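You operate a simulated robot arm through the tools that you are given. There is no shell and no other tool. Be economical: measure what you need, move in short steps, check, and stop when the job is done.

You run a simulated robot arm. Do the job below in one go: nothing can be reset, and whatever is moved stays where it is left.

Task
Square the bundle on the tying table and tie it, tension set for the ticket's board.
Fine: press it with the pad, keep clear of the tie's path, then raise the pad.

Only the result counts: the job must be done as asked and must still hold three seconds after the hand-in. Knocking over, shifting, dropping, spilling or breaking anything else fails it.

Robot
A 6-joint arm with a two-finger gripper, fixed in place. Base frame: the origin is at the foot of the arm, x ahead of it, y to its left, z up. Lengths are in mm, angles in degrees, forces in N, time in s.
Its first joint turns from -166.0 to 166.0 degrees. Payload 2.45 kg.
The tool frame sits at the grasp point between the pads (the TCP): z along the fingers, y along the line on which they close. The tips reach 20 mm beyond it. The gripper opens to 140 mm. The gripper's body begins 168 mm behind the TCP.
Orientation is that of the tool frame in the base frame, as a unit quaternion [x, y, z, w]. With the fingers straight down and closing along the base's y, the tool's x points along the base's -x, its y along +y and its z along -z.

Tools
- The arm moves only by the tool jog_arm. Its argument "motion" is one flat list of numbers, 6 for each row, row after row: the shift along the base's x, y, z in mm, then the turn, a rotation vector about the base's x, y, z in degrees. In form: [tx, ty, tz, ax, ay, az, tx, ty, tz, ax, ay, az, ...]. A call has 1 to 8 rows; each row shifts and turns the commanded pose from where the row before left it. "fingers" is the opening in per cent of the stroke, from 0 (shut) to 100 (fully open), set as the call begins (left out, the last holds). Rows are played at 5 a second. More than 50 mm and 8.6 degrees between two rows, or a gripper value outside its range, and nothing of the call is played. Where a pose cannot be reached the arm comes as near as it can. A force on the tool above 90 N (or 10 N above the force at the start of the call, whichever is more), or a blocked arm, ends the call early, and 0.2 s more pass. The fingers move at their own pace (about 45 mm/s each) and stop on an object; they squeeze with about 21 N. The grip force told is the motor's: it shows also when the fingers shut on nothing. Time passes only in rows, and 0.2 s behind the last, so rows that do not move let the fingers close. The reply holds the time, the measured pose of the TCP, the force on the tool along the base axes, the opening and the grip force, in the units named above and with some noise, with the torque about the TCP (base axes, N m) and any sound that the robot's microphone picked up.
- Cameras (640 x 400 px; columns grow to the right, rows downward): "scene" is fixed at [219, 649, 1435.4]; the picture's right is [-0.36, -0.93, 0.00], its down [-0.42, 0.16, -0.89] and it looks along [0.83, -0.32, -0.45] (base axes); focal length 323 px, centre (320, 200). "wrist" rides on the gripper at [78, 11, -209] in the tool frame; the picture's right is [-0.14, 0.99, 0.00], its down [-0.92, -0.13, -0.37] and it looks along [-0.36, -0.05, 0.93] (tool axes); focal length 280 px, centre (320, 200). There is no depth. A picture from a camera that has moved, and an enlarged one, comes with that camera's place and axes in the base frame and with its lens.
- camera(camera): a new picture of that camera. No time passes.
- enlarge(camera, box): a new picture of the part [left, top, right, bottom] of that camera's present view, enlarged. No time passes.
- close_job(): hands the job in; it is judged then, once.

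Work in short steps. Places have to be worked out from the pictures, the camera data and where the tool is seen: move nearer, look again, correct. Check each grasp and each placing, and mend what went wrong. You have 120 turns and 64 pictures in all, those below and enlarged ones among them. Open the gripper and draw the arm clear of the work before you hand the job in, unless the task says otherwise; then end with one line.

The tools are called as a command line: name --argument value ..., lists and objects as JSON in quotes. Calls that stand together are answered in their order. jog_arm: Moves the arm, as the interface text tells. Its arguments: {"type":"object","properties":{"motion":{"type":"array"},"fingers":{"type":"number"}},"required":["motion"]} The other tools are called the same way: camera (camera) takes a picture; enlarge (camera, box) takes an enlarged picture of a part of a camera's view; close_job () hands the job in.

At the start:

```text
t: 0.0
position: [838.1, -176.2, 1191.5]
tool_rot: [0.0, 1.0, 0.0, 0.0]
wrist_force: [-0.4, 0.6, 0.1]
wrist_torque: [0.03, 0.0, 0.02]
width: 140.5
gripper_force: 0.1
```

scene: 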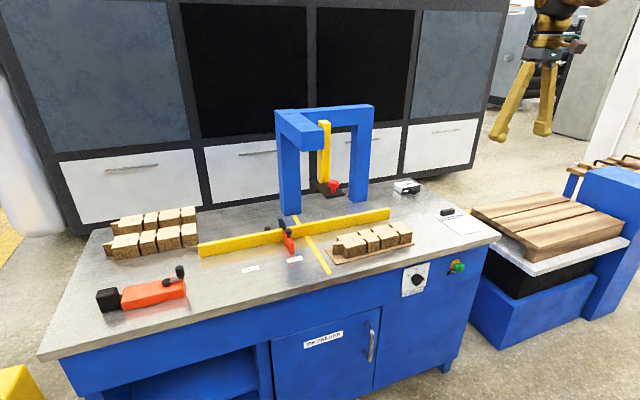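
wrist: 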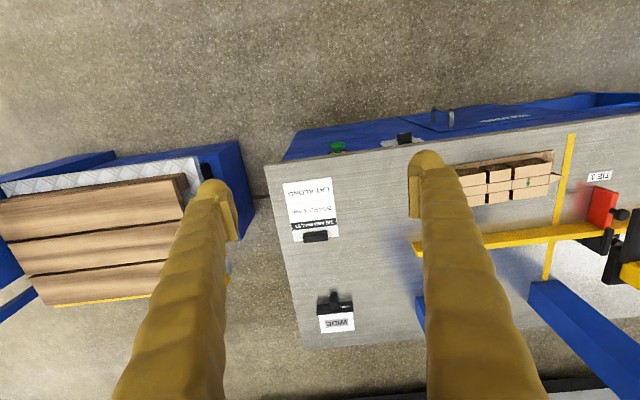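

I start by enlarging the scene around the tying table, the ticket and the controls.

enlarge --camera "scene" --box '[190, 90, 400, 280]'

enlarge --camera "scene" --box '[370, 160, 510, 310]'

enlarge --camera "wrist" --box '[260, 120, 400, 350]'

enlarge --camera "wrist" --box '[440, 90, 640, 300]'

```text
2.11 times, centred on (295, 185) of scene
camera zoom: at [219.0, 649.0, 1435.4], right [-0.36, -0.93, 0.0], down [-0.42, 0.16, -0.89], along [0.83, -0.32, -0.45], focal length 680 px, centre (373, 232)
```

zoom: 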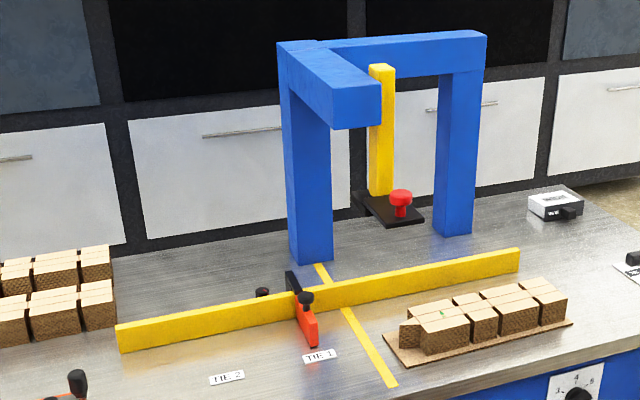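

```text
2.67 times, centred on (440, 235) of scene
camera zoom: at [219.0, 649.0, 1435.4], right [-0.36, -0.93, 0.0], down [-0.42, 0.16, -0.89], along [0.83, -0.32, -0.45], focal length 861 px, centre (0, 107)
```

zoom: 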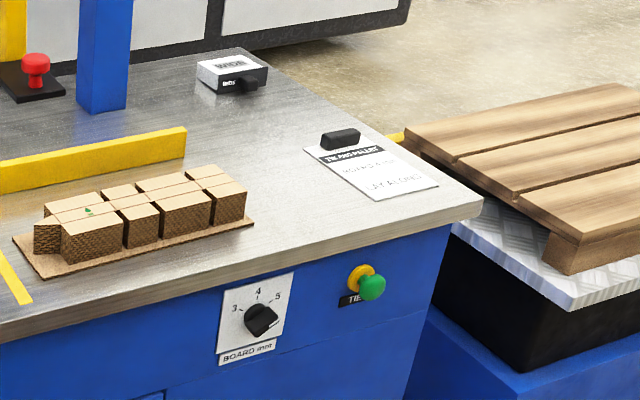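

```text
1.74 times, centred on (330, 235) of wrist
camera zoom: at [759.9, -164.3, 1400.8], right [0.14, 0.99, 0.0], down [0.92, -0.13, 0.37], along [0.36, -0.05, -0.93], focal length 488 px, centre (303, 139)
```

zoom: 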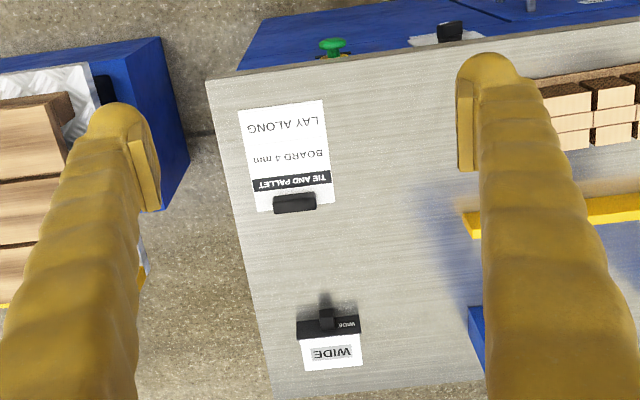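

```text
1.90 times, centred on (540, 195) of wrist
camera zoom: at [759.9, -164.3, 1400.8], right [0.14, 0.99, 0.0], down [0.92, -0.13, 0.37], along [0.36, -0.05, -0.93], focal length 534 px, centre (-99, 210)
```

zoom: 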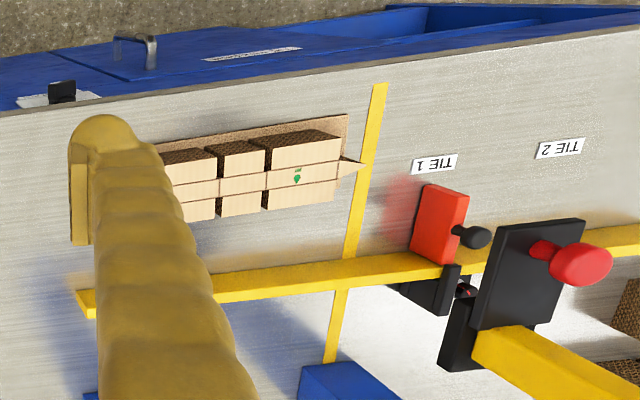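

The ticket reads "TIE AND PALLET, BOARD 4 mm, LAY ALONG". Triangulation puts the table top at about z 815, its front edge near x 865, and the fence near x 1125. I move over for closer views of the table.

jog_arm --motion '[-15, 50, 0, 0, 0, 0, -15, 50, 0, 0, 0, 0, -15, 50, 0, 0, 0, 0, -15, 50, 0, 0, 0, 0, -15, 50, 0, 0, 0, 0, -15, 50, 0, 0, 0, 0, 0, 50, 0, 0, 0, 0, 0, 50, 0, 0, 0, 0]'

camera --camera "wrist"

enlarge --camera "scene" --box '[80, 190, 220, 320]'

enlarge --camera "scene" --box '[395, 250, 475, 310]'

```text
refused: row 1 steps farther than a row can; nothing moved
```

```text
57 pictures are left
camera wrist: at [759.9, -164.3, 1400.8], right [0.14, 0.99, 0.0], down [0.92, -0.13, 0.37], along [0.36, -0.05, -0.93], focal length 280 px, centre (320, 200)
```

wrist: 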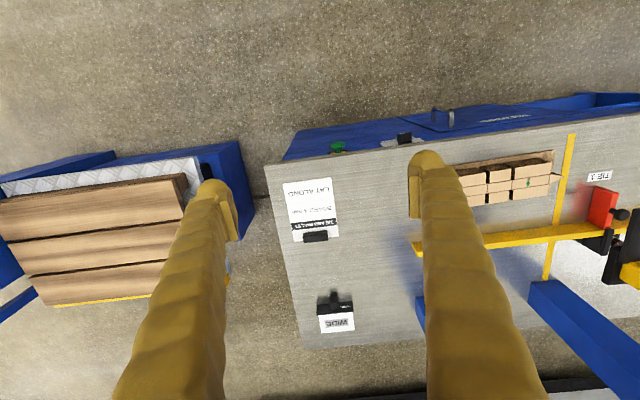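

```text
3.08 times, centred on (150, 255) of scene
camera zoom: at [219.0, 649.0, 1435.4], right [-0.36, -0.93, 0.0], down [-0.42, 0.16, -0.89], along [0.83, -0.32, -0.45], focal length 993 px, centre (843, 31)
```

zoom: 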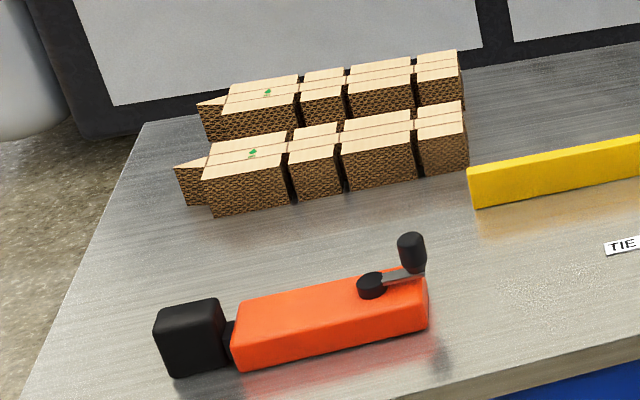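

```text
6.67 times, centred on (435, 280) of scene
camera zoom: at [219.0, 649.0, 1435.4], right [-0.36, -0.93, 0.0], down [-0.42, 0.16, -0.89], along [0.83, -0.32, -0.45], focal length 2152 px, centre (-447, -333)
```

zoom: 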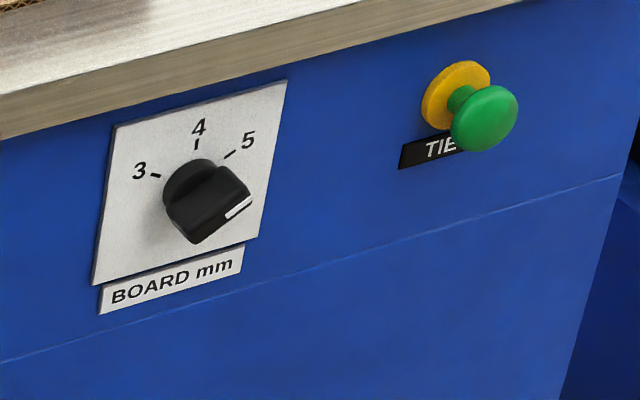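

Each row is limited to 50 mm in total, so I resend with shorter steps.

jog_arm --motion '[-15, 47, 0, 0, 0, 0, -15, 47, 0, 0, 0, 0, -15, 47, 0, 0, 0, 0, -15, 47, 0, 0, 0, 0, -15, 47, 0, 0, 0, 0, -15, 47, 0, 0, 0, 0, 0, 48, 0, 0, 0, 0, 0, 48, 0, 0, 0, 0]' --fingers 0

camera --camera "wrist"

```text
t: 1.8
position: [747.4, 204.2, 1191.9]
tool_rot: [0.0, 1.0, 0.0, 0.0]
wrist_force: [0.2, 0.2, 0.5]
wrist_torque: [-0.04, -0.02, -0.03]
width: 0.0
gripper_force: 16.0
```

```text
54 pictures are left
camera wrist: at [669.2, 215.5, 1400.8], right [0.14, 0.99, 0.0], down [0.92, -0.13, 0.37], along [0.37, -0.05, -0.93], focal length 280 px, centre (320, 200)
```

wrist: 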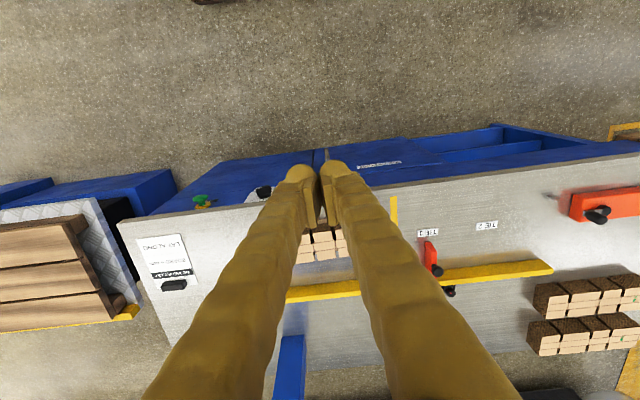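

I enlarge the stop and the labels, plus the parts on the right.

enlarge --camera "wrist" --box '[370, 190, 560, 310]'

enlarge --camera "scene" --box '[250, 170, 420, 280]'

```text
3.33 times, centred on (465, 250) of wrist
camera zoom: at [669.2, 215.5, 1400.8], right [0.14, 0.99, 0.0], down [0.92, -0.13, 0.37], along [0.37, -0.05, -0.93], focal length 935 px, centre (-163, 33)
```

zoom: 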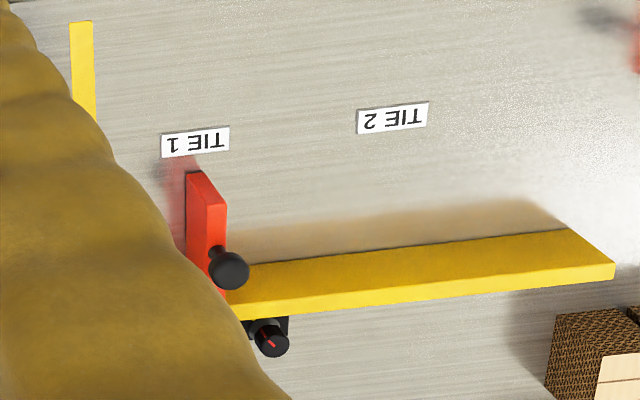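

```text
3.64 times, centred on (335, 225) of scene
camera zoom: at [219.0, 649.0, 1435.4], right [-0.36, -0.93, 0.0], down [-0.42, 0.16, -0.89], along [0.83, -0.32, -0.45], focal length 1174 px, centre (266, 109)
```

zoom: 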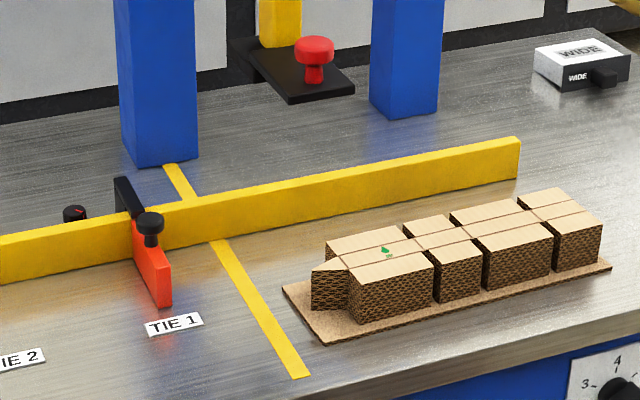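

I check the finished bundles at the left for how they are tied, and take a closer look at the pad.

enlarge --camera "scene" --box '[100, 195, 210, 265]'

enlarge --camera "scene" --box '[565, 140, 640, 190]'

enlarge --camera "wrist" --box '[500, 170, 640, 360]'

```text
5.71 times, centred on (155, 230) of scene
camera zoom: at [219.0, 649.0, 1435.4], right [-0.36, -0.93, 0.0], down [-0.42, 0.16, -0.89], along [0.83, -0.32, -0.45], focal length 1845 px, centre (1263, 29)
```

zoom: 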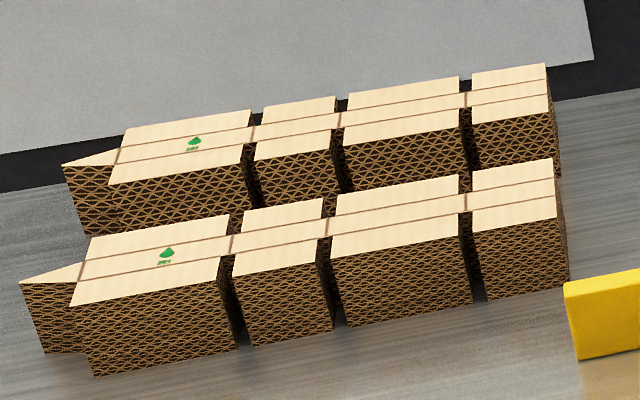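

```text
8.00 times, centred on (602, 165) of scene
camera zoom: at [219.0, 649.0, 1435.4], right [-0.36, -0.93, 0.0], down [-0.42, 0.16, -0.89], along [0.83, -0.32, -0.45], focal length 2583 px, centre (-1940, 480)
```

zoom: 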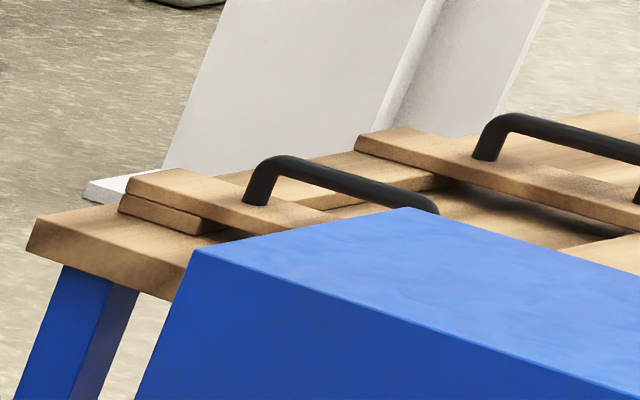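

```text
2.11 times, centred on (570, 265) of wrist
camera zoom: at [669.2, 215.5, 1400.8], right [0.14, 0.99, 0.0], down [0.92, -0.13, 0.37], along [0.37, -0.05, -0.93], focal length 590 px, centre (-206, 63)
```

zoom: 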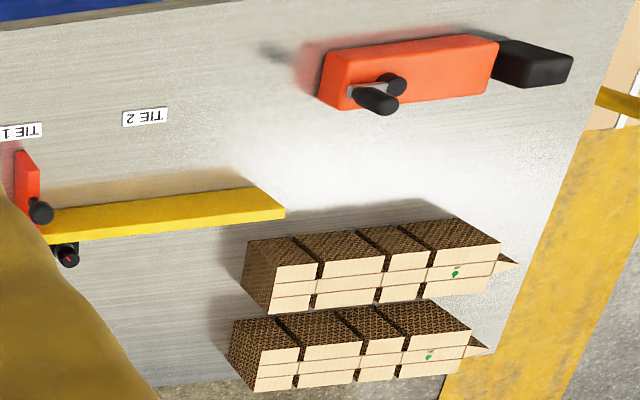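

The stock stacks are untied, so they say nothing about the number of ties. The dial pointer is past 5, with the knob near (903, 29, 690) and the TIE button near (888, -138, 725), both on the front face. I back off and tilt the tool to horizontal to view them from the front.

jog_arm --motion '[-30, -30, -20, 0, -8.5, 0, -30, -30, -20, 0, -8.5, 0, -30, -30, -20, 0, -8.5, 0, -30, -30, -20, 0, -8.5, 0, -30, -20, -20, 0, -8.5, 0, -30, -20, -20, 0, -8.5, 0, -30, 0, -20, 0, -8.5, 0, -20, 0, -20, 0, -8.5, 0]'

camera --camera "wrist"

```text
t: 3.8
position: [603.8, -4.6, 1095.2]
tool_rot: [0.129, 0.869, -0.067, 0.473]
wrist_force: [0.3, -0.6, -0.1]
wrist_torque: [0.01, -0.01, 0.02]
width: 0.0
gripper_force: 21.4
out of reach, approached as far as the arm can: row 6, 7, 8
stopped in row 8: the arm was blocked; the commanded pose is now the measured one
```

```text
48 pictures are left
camera wrist: at [398.9, 69.9, 1142.6], right [0.36, 0.93, 0.12], down [0.14, -0.18, 0.97], along [0.92, -0.33, -0.2], focal length 280 px, centre (320, 200)
```

wrist: 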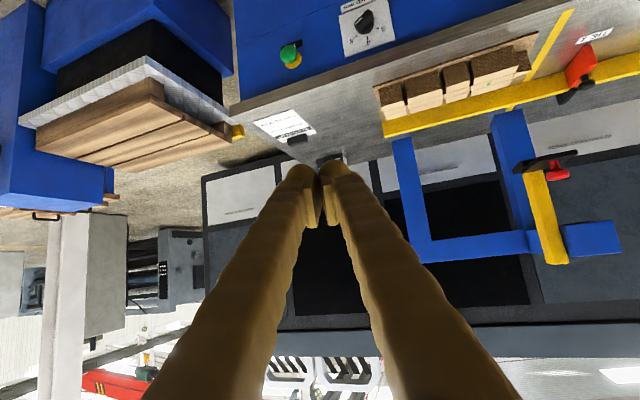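

The arm was too close in. I move outward first, then finish turning the tool to horizontal.

jog_arm --motion '[45, 0, 0, 0, 0, 0, 45, 0, 0, 0, 0, 0, 40, 0, -20, -0.9, -5.4, 2.7, 20, 0, -30, -0.8, -5.4, 2.7, 0, 5, -40, -0.9, -5.5, 2.7, 0, 5, -40, -0.8, -5.4, 2.7, 0, 5, -45, -0.9, -5.5, 2.7, 0, 5, -45, -0.8, -5.4, 2.6]'

```text
t: 5.6
position: [801.8, 79.0, 946.9]
tool_rot: [-0.02, 0.715, -0.068, 0.695]
wrist_force: [-0.6, -0.4, -0.4]
wrist_torque: [0.0, 0.01, 0.02]
width: 0.0
gripper_force: 21.0
out of reach, approached as far as the arm can: row 5, 6, 7, 8
```

The arm lags its command near its inner limit, so I move the command outward in x and check.

jog_arm --motion '[25, 0, 0, 0, 0, 0, 25, 0, 0, 0, 0, 0, 25, 0, 0, 0, 0, 0, 0, 0, 0, 0, 0, 0]'

camera --camera "scene"

```text
t: 6.6
position: [874.6, 82.6, 947.9]
tool_rot: [-0.017, 0.716, -0.071, 0.694]
wrist_force: [-0.4, -0.2, 0.1]
wrist_torque: [-0.01, -0.01, -0.02]
width: 0.1
gripper_force: 21.2
out of reach, approached as far as the arm can: row 3
```

```text
47 pictures are left
```

scene: 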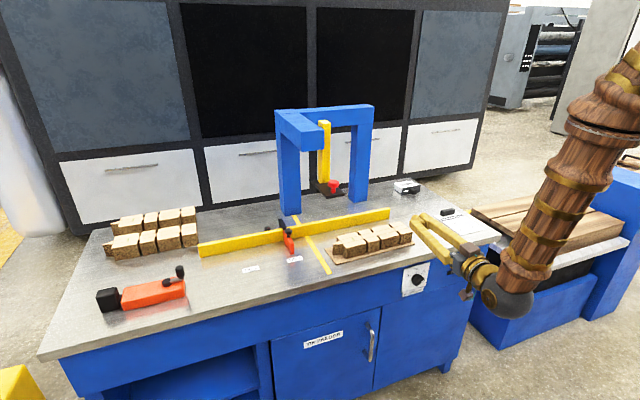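

camera --camera "wrist"

```text
46 pictures are left
camera wrist: at [664.0, 100.7, 874.0], right [0.08, 1.0, 0.01], down [-0.34, 0.02, 0.94], along [0.94, -0.08, 0.34], focal length 280 px, centre (320, 200)
```

wrist: 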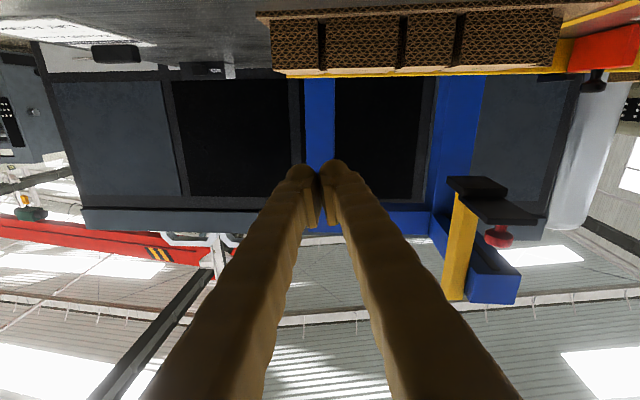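

The camera now sits below the hand looking up. I roll the tool about its own axis to bring the camera on top.

jog_arm --motion '[-5, 0, 10, 8.5, 0, 0, -5, 0, 10, 8.5, 0, 0, 0, 0, 10, 8.5, 0, 0, 0, 0, 0, 8.5, 0, 0, 0, 0, 0, 8.5, 0, 0, 0, 0, 0, 8.5, 0, 0, 0, 0, 0, 8.5, 0, 0, 0, 0, 0, 8.5, 0, 0]'

jog_arm --motion '[0, 0, 0, 8.5, 0, 0, 0, 0, 0, 8.5, 0, 0, 0, 0, 0, 8.5, 0, 0, 0, 0, 0, 8.5, 0, 0, 0, 0, 0, 8.5, 0, 0, 0, 0, 0, 8.5, 0, 0, 0, 0, 0, 8.5, 0, 0, 0, 0, 0, 8.5, 0, 0]'

jog_arm --motion '[0, 0, 0, 8.5, 0, 0, 0, 0, 0, 8.5, 0, 0, 0, 0, 0, 8.5, 0, 0, 0, 0, 0, 8.5, 0, 0, 0, 0, 0, 8.5, 0, 0]'

```text
t: 8.4
position: [874.6, 88.1, 954.7]
tool_rot: [-0.006, 0.718, -0.057, 0.693]
wrist_force: [-0.2, -0.4, 0.3]
wrist_torque: [-0.03, 0.02, 0.02]
width: 0.0
gripper_force: 20.4
out of reach, approached as far as the arm can: row 1, 2, 3, 4, 5, 6, 7, 8
```

```text
t: 10.2
position: [873.5, 87.8, 954.8]
tool_rot: [-0.007, 0.719, -0.057, 0.693]
wrist_force: [0.2, 0.4, -0.4]
wrist_torque: [-0.01, -0.01, 0.02]
width: 0.0
gripper_force: 21.0
out of reach, approached as far as the arm can: row 1, 2, 3, 4, 5, 6, 7, 8
```

```text
t: 11.4
position: [873.6, 87.6, 953.8]
tool_rot: [-0.005, 0.719, -0.058, 0.693]
wrist_force: [0.1, 0.6, 0.4]
wrist_torque: [-0.02, -0.01, -0.01]
width: 0.0
gripper_force: 21.0
out of reach, approached as far as the arm can: row 1, 2, 3, 4, 5
```

Positive roll is at a joint limit, so I try the negative direction.

jog_arm --motion '[0, 0, 0, -8.5, 0, 0, 0, 0, 0, -8.5, 0, 0, 0, 0, 0, -8.5, 0, 0, 0, 0, 0, -8.5, 0, 0, 0, 0, 0, -8.5, 0, 0, 0, 0, 0, -8.5, 0, 0, 0, 0, 0, -8.5, 0, 0, 0, 0, 0, -8.5, 0, 0]'

```text
t: 13.2
position: [873.0, 92.5, 955.2]
tool_rot: [-0.39, 0.566, -0.452, 0.568]
wrist_force: [0.1, -0.2, 0.2]
wrist_torque: [0.0, 0.0, 0.01]
width: 0.1
gripper_force: 20.8
out of reach, approached as far as the arm can: row 8
```

Negative roll works, so I continue.

jog_arm --motion '[0, 0, 0, -8.5, 0, 0, 0, 0, 0, -8.5, 0, 0, 0, 0, 0, -8.5, 0, 0, 0, 0, 0, -8.5, 0, 0, 0, 0, 0, -8.5, 0, 0, 0, 0, 0, -8.5, 0, 0, 0, 0, 0, -8.5, 0, 0, 0, 0, 0, -8.5, 0, 0]'

```text
t: 15.0
position: [853.3, 163.6, 955.0]
tool_rot: [0.644, -0.221, 0.689, -0.248]
wrist_force: [0.1, 0.0, 0.1]
wrist_torque: [0.0, -0.03, 0.02]
width: 0.0
gripper_force: 21.2
out of reach, approached as far as the arm can: row 1, 2, 3, 4, 5, 6, 7, 8
```

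The roll is about -141° and the position drifted a little. I try finishing the roll while shifting back.

jog_arm --motion '[10, -30, 0, -8, 0, 0, 5, -30, 0, -8, 0, 0, 0, -15, 0, -8, 0, 0, 0, 0, 0, -8, 0, 0, 0, 0, 0, -6, 0, 0]'

camera --camera "wrist"

```text
t: 16.2
position: [840.0, 190.1, 955.5]
tool_rot: [0.693, 0.014, 0.72, -0.024]
wrist_force: [-0.2, -0.2, 0.0]
wrist_torque: [0.01, -0.02, -0.03]
width: 0.0
gripper_force: 21.0
out of reach, approached as far as the arm can: row 1, 2, 3, 4, 5
```

```text
45 pictures are left
camera wrist: at [628.5, 168.0, 1024.9], right [0.06, -0.99, -0.15], down [-0.34, 0.12, -0.93], along [0.94, 0.11, -0.33], focal length 280 px, centre (320, 200)
```

wrist: 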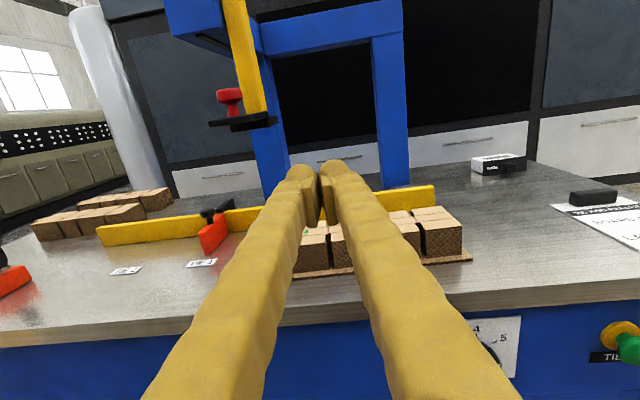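

Now the view is good and the camera is on top. I descend in front of the table toward the dial, keeping the tips short of the table edge.

jog_arm --motion '[-15, -20, -40, 0, 0, 0, -15, -20, -40, 0, 0, 0, 0, -20, -40, 0, 0, 0, 0, -20, -40, 0, 0, 0, 0, -20, -40, 0, 0, 0, 0, -20, -40, 0, 0, 0, 0, -20, -20, 0, 0, 0]'

camera --camera "wrist"

```text
t: 17.8
position: [783.6, 152.6, 696.9]
tool_rot: [0.696, 0.01, 0.718, -0.022]
wrist_force: [0.4, 0.4, -0.6]
wrist_torque: [-0.01, -0.02, 0.01]
width: 0.1
gripper_force: 20.7
out of reach, approached as far as the arm can: row 1, 2, 3, 4, 5, 6, 7
```

```text
44 pictures are left
camera wrist: at [573.6, 130.6, 767.2], right [0.05, -0.99, -0.15], down [-0.34, 0.13, -0.93], along [0.94, 0.1, -0.33], focal length 280 px, centre (320, 200)
```

wrist: 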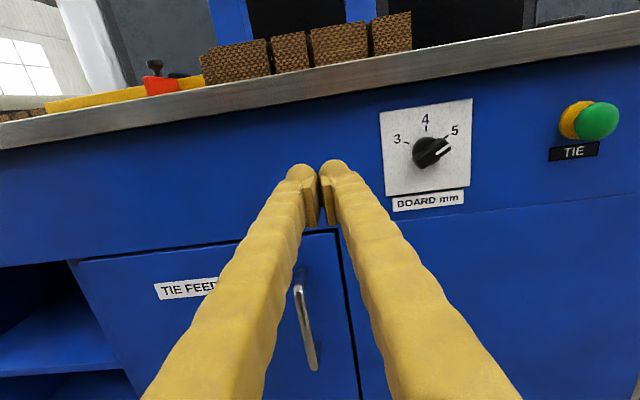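

The pointer is near 5. I enlarge the dial to read its exact angle.

enlarge --camera "wrist" --box '[370, 90, 490, 220]'

```text
3.08 times, centred on (430, 155) of wrist
camera zoom: at [573.6, 130.6, 767.2], right [0.05, -0.99, -0.15], down [-0.34, 0.13, -0.93], along [0.94, 0.1, -0.33], focal length 863 px, centre (-18, 338)
```

zoom: 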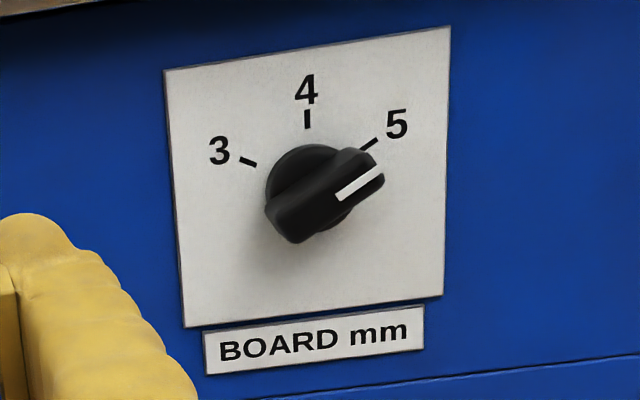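

The pointer is exactly at 5 and must go 60° counter-clockwise to 4. I roll +60° about x so the fingers can span the bar, open them partly, and move in front of the knob.

jog_arm --motion '[0, -15, 0, 7.5, 0, 0, 0, -15, 0, 7.5, 0, 0, 0, -15, 0, 7.5, 0, 0, 0, -15, 0, 7.5, 0, 0, 0, -15, 0, 7.5, 0, 0, 0, -15, 0, 7.5, 0, 0, 0, -15, 0, 7.5, 0, 0, 0, -15, 0, 7.5, 0, 0]' --fingers 35

camera --camera "wrist"

```text
t: 19.6
position: [807.3, 112.3, 716.7]
tool_rot: [0.583, -0.349, 0.634, -0.369]
wrist_force: [0.3, 0.6, -1.0]
wrist_torque: [0.0, 0.01, 0.02]
width: 49.0
gripper_force: 0.1
out of reach, approached as far as the arm can: row 1, 2, 3, 4, 5, 6, 7, 8
```

```text
42 pictures are left
camera wrist: at [597.0, 41.8, 728.5], right [0.07, -0.36, -0.93], down [-0.33, 0.87, -0.36], along [0.94, 0.33, -0.06], focal length 280 px, centre (320, 200)
```

wrist: 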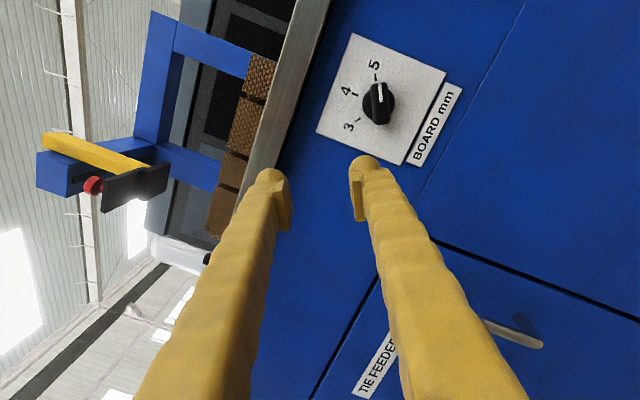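

The bar now lies parallel to the fingers. I move toward y 30, z 692.

jog_arm --motion '[0, -20, -5, 0, 0, 0, 0, -20, -5, 0, 0, 0, 0, -20, -5, 0, 0, 0, 0, -20, -5, 0, 0, 0]'

```text
t: 20.6
position: [813.5, 102.5, 705.5]
tool_rot: [0.581, -0.353, 0.636, -0.364]
wrist_force: [0.6, -0.3, 1.1]
wrist_torque: [-0.02, -0.01, 0.01]
width: 48.7
gripper_force: 0.0
out of reach, approached as far as the arm can: row 1, 2, 3, 4
```

The limit behaves like a minimum radius for the wrist: each time, the arm drifted outward. So I add x as I go toward y 30.

jog_arm --motion '[10, 0, 0, 0, 0, 0, 10, -18, -3, 0, 0, 0, 2, -18, -3, 0, 0, 0, 0, -18, -3, 0, 0, 0, 0, -18, -3, 0, 0, 0, 0, 0, 0, 0, 0, 0]'

camera --camera "wrist"

```text
t: 22.0
position: [818.5, 105.1, 693.7]
tool_rot: [0.582, -0.352, 0.636, -0.364]
wrist_force: [-0.2, -0.4, -0.3]
wrist_torque: [-0.01, -0.03, 0.0]
width: 48.7
gripper_force: 0.1
out of reach, approached as far as the arm can: row 1, 2, 3, 4, 5
```

```text
41 pictures are left
camera wrist: at [606.7, 37.0, 705.5], right [0.06, -0.36, -0.93], down [-0.32, 0.88, -0.36], along [0.94, 0.32, -0.06], focal length 280 px, centre (320, 200)
```

wrist: 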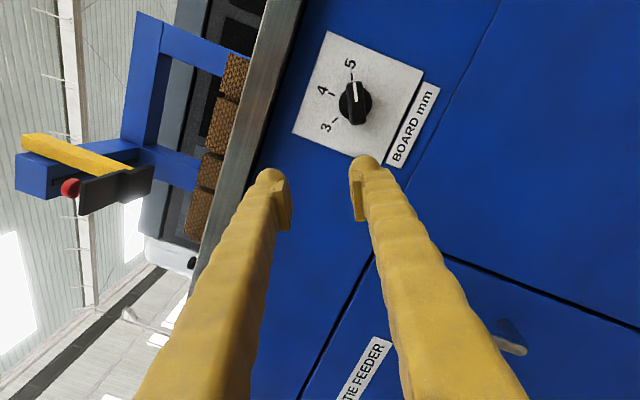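

The lag is not simply radius. I test whether pitching the tips slightly down (about y) relieves it, then move in y.

jog_arm --motion '[0, 0, 0, 0, 5, 0, 0, 0, 0, 0, 5, 0, 0, -15, 0, 0, 0, 0, 0, -15, 0, 0, 0, 0]'

```text
t: 23.0
position: [805.6, 117.5, 692.4]
tool_rot: [0.634, -0.38, 0.583, -0.336]
wrist_force: [-0.2, 0.2, -0.6]
wrist_torque: [-0.04, -0.03, -0.01]
width: 49.2
gripper_force: 0.1
out of reach, approached as far as the arm can: row 1, 2, 3, 4
```

Pitching does not help, so I undo it and test a small yaw instead.

jog_arm --motion '[0, 0, 0, 0, -5, 0, 0, 0, 0, 0, -5, 0, 0, 0, 0, 0, 0, -6, 0, 0, 0, 0, 0, -6]'

jog_arm --motion '[0, -15, 0, 0, 0, 0, 0, -15, 0, 0, 0, 0, 0, -15, 0, 0, 0, 0]'

camera --camera "scene"

```text
t: 24.0
position: [814.1, 120.9, 697.4]
tool_rot: [0.545, -0.403, 0.67, -0.303]
wrist_force: [0.3, 0.8, -0.1]
wrist_torque: [0.03, 0.02, 0.05]
width: 49.3
gripper_force: 0.1
out of reach, approached as far as the arm can: row 2
```

```text
t: 24.8
position: [813.9, 75.4, 696.2]
tool_rot: [0.546, -0.404, 0.668, -0.304]
wrist_force: [-0.2, 0.0, 0.5]
wrist_torque: [-0.01, 0.03, -0.02]
width: 49.1
gripper_force: 0.0
```

```text
40 pictures are left
```

scene: 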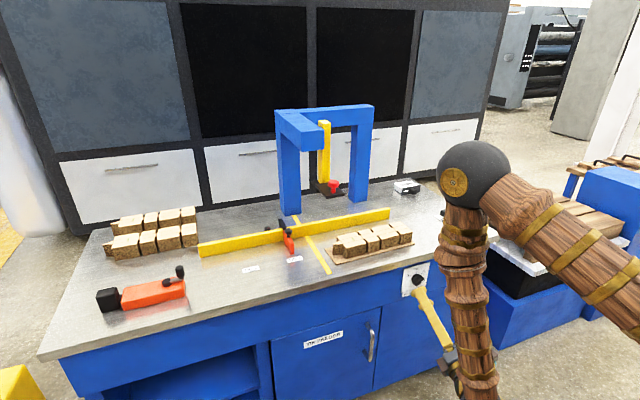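

A yaw of about -12° frees the arm. I go to a standoff in front of the knob and look.

jog_arm --motion '[5, -12, -2, 0, 0, 0, 5, -12, -2, 0, 0, 0, 5, -12, -2, 0, 0, 0, 0, 0, 0, 0, 0, 0]'

camera --camera "wrist"

```text
t: 25.8
position: [829.2, 39.4, 691.1]
tool_rot: [0.546, -0.403, 0.669, -0.303]
wrist_force: [-0.3, 0.6, 0.7]
wrist_torque: [-0.02, -0.02, 0.02]
width: 49.1
gripper_force: 0.1
```

```text
39 pictures are left
camera wrist: at [607.4, 11.7, 701.5], right [0.0, -0.37, -0.93], down [-0.15, 0.92, -0.36], along [0.99, 0.14, -0.06], focal length 280 px, centre (320, 200)
```

wrist: 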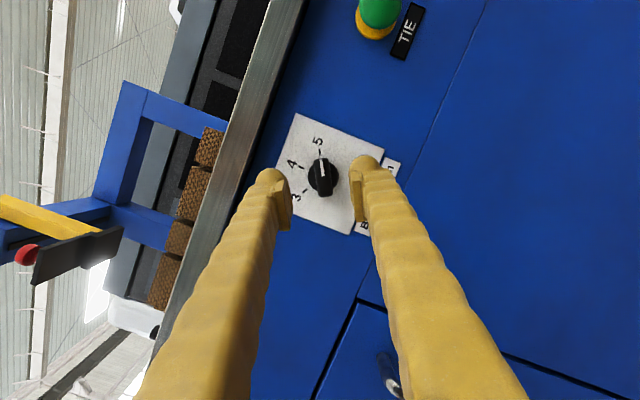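

The knob is well centred between the fingers. I advance along the tool axis in steps.

jog_arm --motion '[10, -2, 0.8, 0, 0, 0, 10, -2, 0.8, 0, 0, 0, 10, -2, 0.8, 0, 0, 0, 10, -2, 0.8, 0, 0, 0]'

camera --camera "wrist"

```text
t: 26.8
position: [869.4, 31.3, 692.8]
tool_rot: [0.546, -0.403, 0.669, -0.305]
wrist_force: [-0.5, 0.4, 0.0]
wrist_torque: [0.01, -0.01, -0.01]
width: 49.0
gripper_force: 0.0
```

```text
38 pictures are left
camera wrist: at [647.4, 4.0, 704.1], right [0.0, -0.37, -0.93], down [-0.15, 0.92, -0.36], along [0.99, 0.14, -0.06], focal length 280 px, centre (320, 200)
```

wrist: 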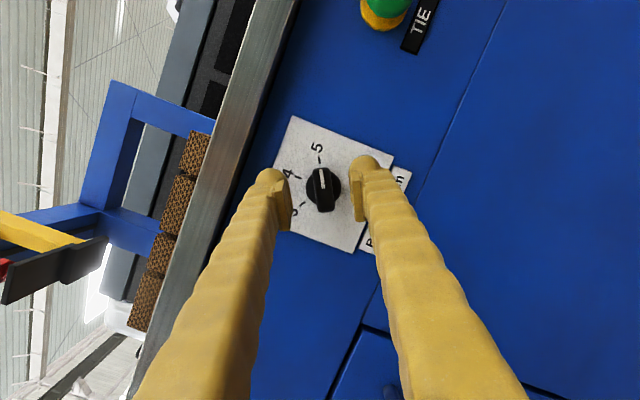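

The knob face is at about tip depth. I advance 13 mm more and close.

jog_arm --motion '[6, -1.2, 0.5, 0, 0, 0, 6, -1.2, 0.5, 0, 0, 0, 0, 0, 0, 0, 0, 0]'

jog_arm --motion '[0, 0, 0, 0, 0, 0, 0, 0, 0, 0, 0, 0, 0, 0, 0, 0, 0, 0, 0, 0, 0, 0, 0, 0]' --fingers 0

camera --camera "wrist"

```text
t: 27.6
position: [881.0, 29.1, 693.5]
tool_rot: [0.546, -0.404, 0.668, -0.304]
wrist_force: [-0.8, 0.3, 0.4]
wrist_torque: [-0.01, 0.01, -0.02]
width: 49.2
gripper_force: 0.0
```

```text
t: 28.6
position: [879.8, 29.0, 691.7]
tool_rot: [0.547, -0.405, 0.667, -0.303]
wrist_force: [17.3, -26.3, -44.3]
wrist_torque: [-0.19, 0.38, -0.31]
width: 15.3
gripper_force: 41.1
```

```text
37 pictures are left
camera wrist: at [658.9, 0.8, 703.9], right [-0.01, -0.37, -0.93], down [-0.15, 0.92, -0.36], along [0.99, 0.14, -0.06], focal length 280 px, centre (320, 200)
```

wrist: 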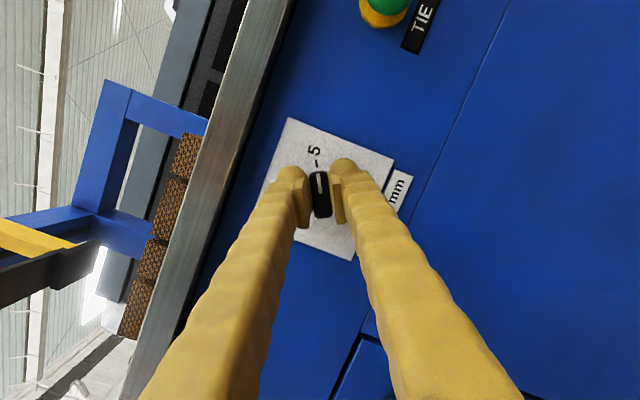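

The bar is gripped at 15 mm width, with a side load of about 50 N. I ease toward the force and then turn about the tool axis, counter-clockwise, by half first.

jog_arm --motion '[0, -1, -1.5, 0, 0, 0, 0, 0, 0, -7.32, 1.56, -0.59, 0, 0, 0, -7.32, 1.56, -0.59, 0, 0, 0, -7.32, 1.56, -0.59, 0, 0, 0, -7.32, 1.56, -0.59]'

```text
t: 29.8
position: [880.6, 28.9, 693.5]
tool_rot: [0.631, -0.247, 0.725, -0.121]
wrist_force: [-7.1, -0.1, -13.9]
wrist_torque: [-0.05, -0.36, -0.15]
width: 15.4
gripper_force: 41.4
```

Forces are low. I turn the second 30°.

jog_arm --motion '[0, 0, 0, -7.32, 1.56, -0.59, 0, 0, 0, -7.32, 1.56, -0.59, 0, 0, 0, -7.32, 1.56, -0.59, 0, 0, 0, -7.32, 1.56, -0.59]'

enlarge --camera "wrist" --box '[240, 110, 420, 250]'

```text
t: 30.8
position: [881.5, 30.7, 694.2]
tool_rot: [0.674, -0.074, 0.731, 0.069]
wrist_force: [0.5, 57.2, 17.7]
wrist_torque: [0.22, -0.79, 0.83]
width: 15.7
gripper_force: 41.9
```

```text
2.86 times, centred on (330, 180) of wrist
camera zoom: at [668.9, 63.7, 754.7], right [-0.19, -0.97, -0.15], down [-0.26, 0.2, -0.95], along [0.95, -0.14, -0.29], focal length 801 px, centre (291, 257)
```

zoom: 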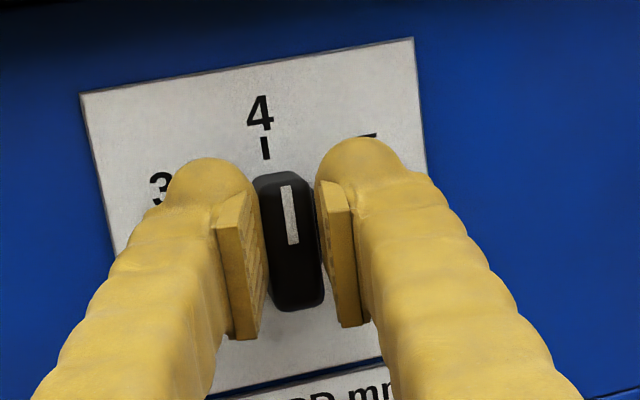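

The pointer is parallel with the plate edges and on the 4 mark. I release and back away to verify.

jog_arm --motion '[0, 0, 0, 0, 0, 0, 0, 0, 0, 0, 0, 0, 0, 0, 0, 0, 0, 0, -15, 3, -1, 0, 0, 0, -15, 3, -1, 0, 0, 0, -15, 3, -1, 0, 0, 0]' --fingers 40

enlarge --camera "wrist" --box '[230, 80, 640, 280]'

```text
t: 32.2
position: [837.1, 38.0, 689.9]
tool_rot: [0.674, -0.076, 0.731, 0.071]
wrist_force: [-0.4, 0.3, 0.1]
wrist_torque: [-0.02, 0.0, -0.01]
width: 56.0
gripper_force: 0.1
```

```text
1.56 times, centred on (435, 180) of wrist
camera zoom: at [623.7, 71.1, 750.7], right [-0.19, -0.97, -0.15], down [-0.26, 0.2, -0.94], along [0.95, -0.14, -0.29], focal length 438 px, centre (140, 231)
```

zoom: 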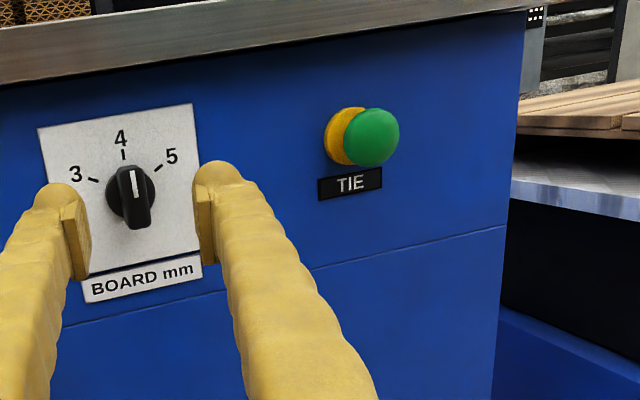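

The dial is set at 4 and the button is near (875, -122, 706). Next I go up for a view over the bundle, tips pitched down and yaw straightened.

jog_arm --motion '[-12, 15, 30, 0, 0, 0, 0, 20, 40, 0, 0, 0, 0, 20, 45, 0, 4, 2, 0, 20, 45, 0, 4, 2, 0, 20, 45, 0, 4, 2, 5, 20, 45, 0, 4, 2, 5, 20, 40, 0, 4, 2, 5, 20, 0, 0, 4, 2]' --fingers 0

camera --camera "wrist"

```text
t: 34.0
position: [838.8, 193.2, 980.4]
tool_rot: [0.816, 0.011, 0.578, 0.009]
wrist_force: [0.2, 0.6, 0.5]
wrist_torque: [-0.05, 0.01, -0.03]
width: 0.0
gripper_force: 21.3
```

```text
34 pictures are left
camera wrist: at [667.6, 184.5, 1122.7], right [-0.04, -0.99, -0.1], down [-0.65, 0.1, -0.75], along [0.76, 0.04, -0.65], focal length 280 px, centre (320, 200)
```

wrist: 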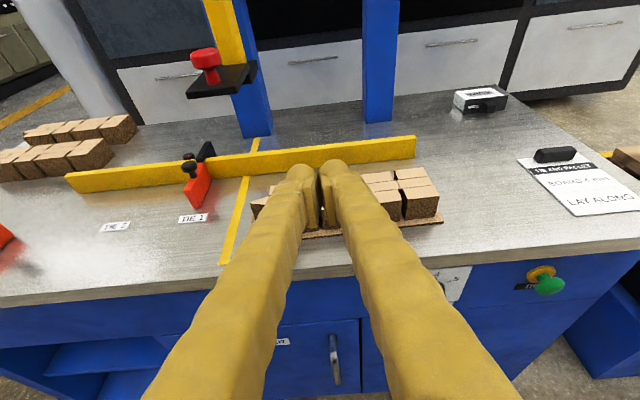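

The fingers hide the bundle, so I shift 170 mm left to view the bundle, line and stop beside them.

jog_arm --motion '[0, 43, 0, 0, 0, 0, 0, 43, 0, 0, 0, 0, 0, 43, 0, 0, 0, 0, 0, 43, 0, 0, 0, 0]'

enlarge --camera "wrist" --box '[320, 120, 620, 307]'

enlarge --camera "wrist" --box '[140, 0, 360, 200]'

```text
t: 35.0
position: [840.1, 365.0, 980.7]
tool_rot: [0.815, 0.01, 0.579, 0.01]
wrist_force: [-0.9, -1.2, -0.1]
wrist_torque: [0.01, -0.01, -0.01]
width: 0.1
gripper_force: 21.0
```

```text
2.13 times, centred on (470, 214) of wrist
camera zoom: at [667.8, 356.7, 1122.9], right [-0.04, -0.99, -0.1], down [-0.65, 0.1, -0.75], along [0.76, 0.04, -0.65], focal length 598 px, centre (0, 171)
```

zoom: 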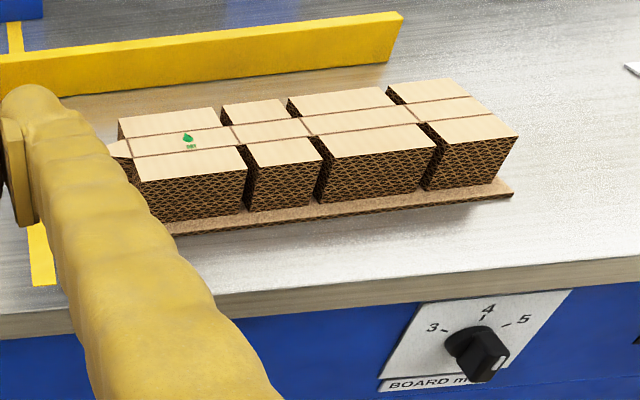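

```text
2.00 times, centred on (250, 100) of wrist
camera zoom: at [667.8, 356.7, 1122.9], right [-0.04, -0.99, -0.1], down [-0.65, 0.1, -0.75], along [0.76, 0.04, -0.65], focal length 561 px, centre (460, 400)
```

zoom: 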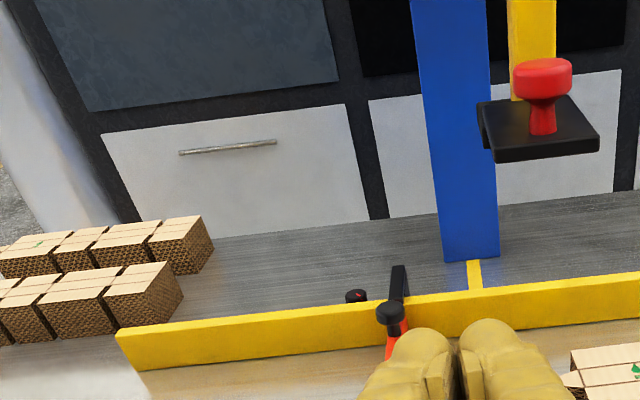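

The stack lies at about x 952–1024, y 42–305 and is 40 mm high, on a base sheet. The fence face is at x≈1122, the stop's right face near y 415, and the tie line near y 348. I position the open gripper level in front of the bundle for a two-finger push toward the fence.

jog_arm --motion '[0, -40, -10, 0.4, -2, 0, 0, -45, -10, 0.4, -2, 0, 0, -45, -10, 0.4, -2, 0, 0, -40, -15, 0.4, -2, 0, 0, -18, -30, 0, -3, 0, 0, 0, -30, 0, 0, 0, 10, 0, -30, 0, 0, 0, 10, 0, 0, 0, 0, 0]' --fingers 100

camera --camera "wrist"

camera --camera "scene"

```text
t: 36.8
position: [859.8, 177.9, 844.6]
tool_rot: [0.757, 0.003, 0.654, -0.002]
wrist_force: [-0.3, 0.2, -0.3]
wrist_torque: [0.03, -0.01, 0.01]
width: 140.0
gripper_force: 0.0
```

```text
31 pictures are left
camera wrist: at [663.7, 165.4, 951.6], right [-0.01, -0.99, -0.14], down [-0.5, 0.12, -0.86], along [0.87, 0.06, -0.5], focal length 280 px, centre (320, 200)
```

wrist: 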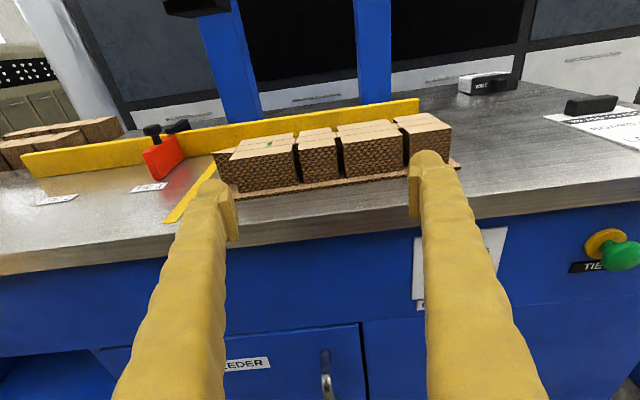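

```text
30 pictures are left
```

scene: 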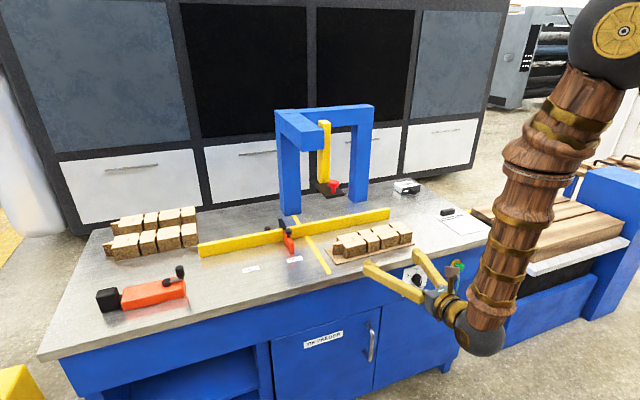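

Height and alignment look right. I lower a few mm and advance toward the bundle until about x 960.

jog_arm --motion '[20, 0, -3, 0, 0, 0, 20, 0, 0, 0, 0, 0, 15, 0, 0, 0, 0, 0, 15, 0, 0, 0, 0, 0, 15, 0, 0, 0, 0, 0, 15, 0, 0, 0, 0, 0]'

camera --camera "wrist"

```text
t: 38.2
position: [959.1, 176.9, 842.2]
tool_rot: [0.756, 0.001, 0.654, -0.001]
wrist_force: [-0.9, -0.8, 0.3]
wrist_torque: [-0.02, -0.01, -0.01]
width: 140.0
gripper_force: 0.0
```

```text
29 pictures are left
camera wrist: at [764.0, 165.7, 949.2], right [-0.02, -0.99, -0.14], down [-0.5, 0.13, -0.86], along [0.87, 0.05, -0.5], focal length 280 px, centre (320, 200)
```

wrist: 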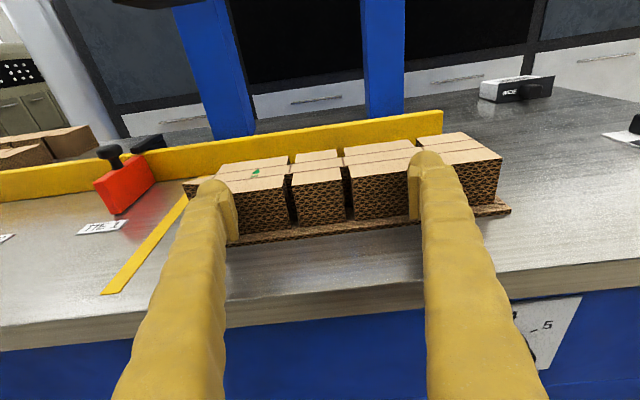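

Readings show no contact though the tips should be near the stack. I enlarge to check the gap.

enlarge --camera "scene" --box '[310, 190, 470, 300]'

enlarge --camera "wrist" --box '[180, 120, 530, 270]'

```text
3.64 times, centred on (390, 245) of scene
camera zoom: at [219.0, 649.0, 1435.4], right [-0.36, -0.93, 0.0], down [-0.42, 0.16, -0.89], along [0.83, -0.32, -0.45], focal length 1174 px, centre (66, 36)
```

zoom: 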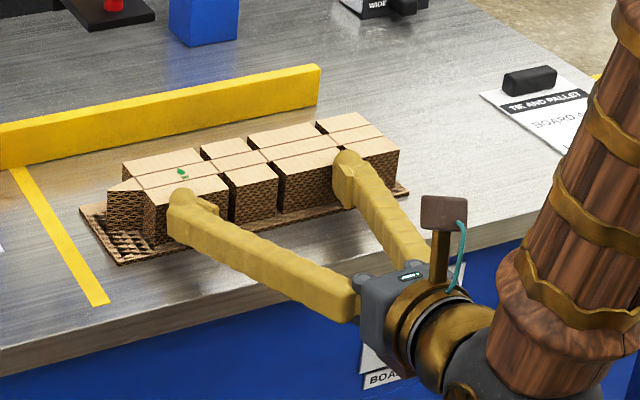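

```text
1.83 times, centred on (355, 195) of wrist
camera zoom: at [764.0, 165.7, 949.2], right [-0.02, -0.99, -0.14], down [-0.5, 0.13, -0.86], along [0.87, 0.05, -0.5], focal length 513 px, centre (256, 209)
```

zoom: 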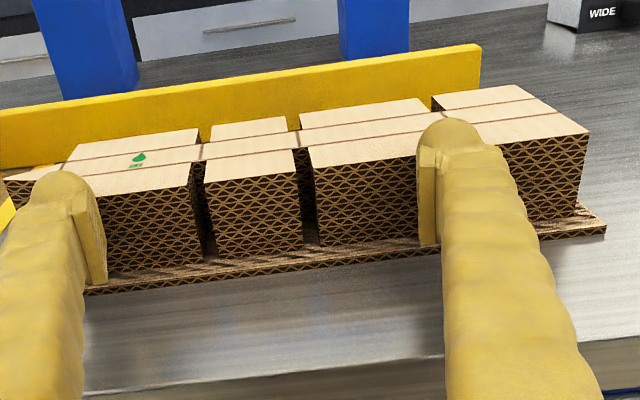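

The tips are right at the stack front. I continue the push in small rows.

jog_arm --motion '[10, 0, 0, 0, 0, 0, 10, 0, 0, 0, 0, 0, 10, 0, 0, 0, 0, 0]'

camera --camera "wrist"

```text
t: 39.0
position: [988.6, 177.1, 842.1]
tool_rot: [0.757, 0.0, 0.653, 0.001]
wrist_force: [-1.0, -0.3, -0.5]
wrist_torque: [0.02, -0.03, -0.01]
width: 140.1
gripper_force: 0.1
```

```text
26 pictures are left
camera wrist: at [793.4, 167.0, 949.1], right [-0.02, -0.99, -0.13], down [-0.5, 0.13, -0.86], along [0.87, 0.05, -0.5], focal length 280 px, centre (320, 200)
```

wrist: 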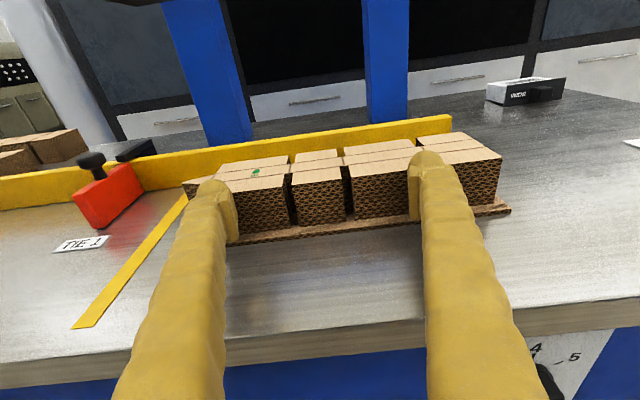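

The bundle slides along with the gripper, sheet included. I keep pushing toward the fence.

jog_arm --motion '[10, 0, 0, 0, 0, 0, 10, 0, 0, 0, 0, 0, 10, 0, 0, 0, 0, 0, 10, 0, 0, 0, 0, 0, 5, 0, 0, 0, 0, 0]'

camera --camera "wrist"

```text
t: 40.2
position: [1033.8, 178.2, 841.2]
tool_rot: [0.756, -0.002, 0.654, 0.003]
wrist_force: [-0.3, 0.4, 0.8]
wrist_torque: [0.02, 0.01, 0.02]
width: 140.0
gripper_force: 0.1
```

```text
25 pictures are left
camera wrist: at [838.3, 169.3, 949.5], right [-0.03, -0.99, -0.13], down [-0.5, 0.13, -0.86], along [0.87, 0.04, -0.5], focal length 280 px, centre (320, 200)
```

wrist: 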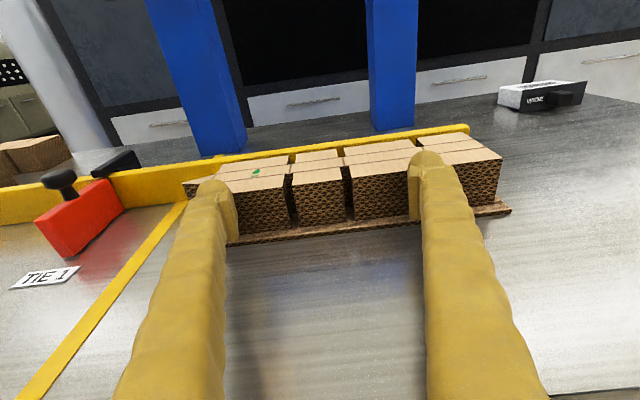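

The gap to the fence is small now. I proceed in 4 mm rows and watch the force.

jog_arm --motion '[4, 0, 0, 0, 0, 0, 4, 0, 0, 0, 0, 0, 4, 0, 0, 0, 0, 0, 4, 0, 0, 0, 0, 0]'

jog_arm --motion '[3, 0, 0, 0, 0, 0, 3, 0, 0, 0, 0, 0, 0, 0, 0, 0, 0, 0]'

camera --camera "wrist"

```text
t: 41.2
position: [1049.7, 179.6, 842.4]
tool_rot: [0.757, -0.002, 0.653, 0.003]
wrist_force: [-0.5, -0.7, 0.4]
wrist_torque: [0.03, -0.01, -0.03]
width: 139.9
gripper_force: 0.0
out of reach, approached as far as the arm can: row 1
```

```text
t: 42.0
position: [1054.0, 182.2, 842.6]
tool_rot: [0.757, -0.001, 0.653, 0.002]
wrist_force: [-45.4, -9.3, 10.7]
wrist_torque: [0.84, -0.41, 3.4]
width: 140.2
gripper_force: 0.0
```

```text
24 pictures are left
camera wrist: at [859.0, 172.2, 949.7], right [-0.03, -0.99, -0.13], down [-0.5, 0.13, -0.86], along [0.87, 0.04, -0.5], focal length 280 px, centre (320, 200)
```

wrist: 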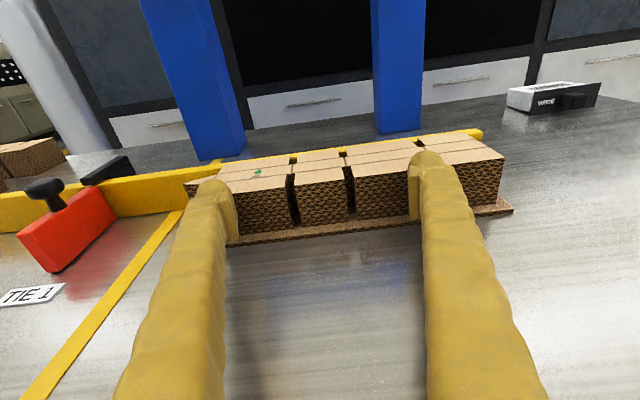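

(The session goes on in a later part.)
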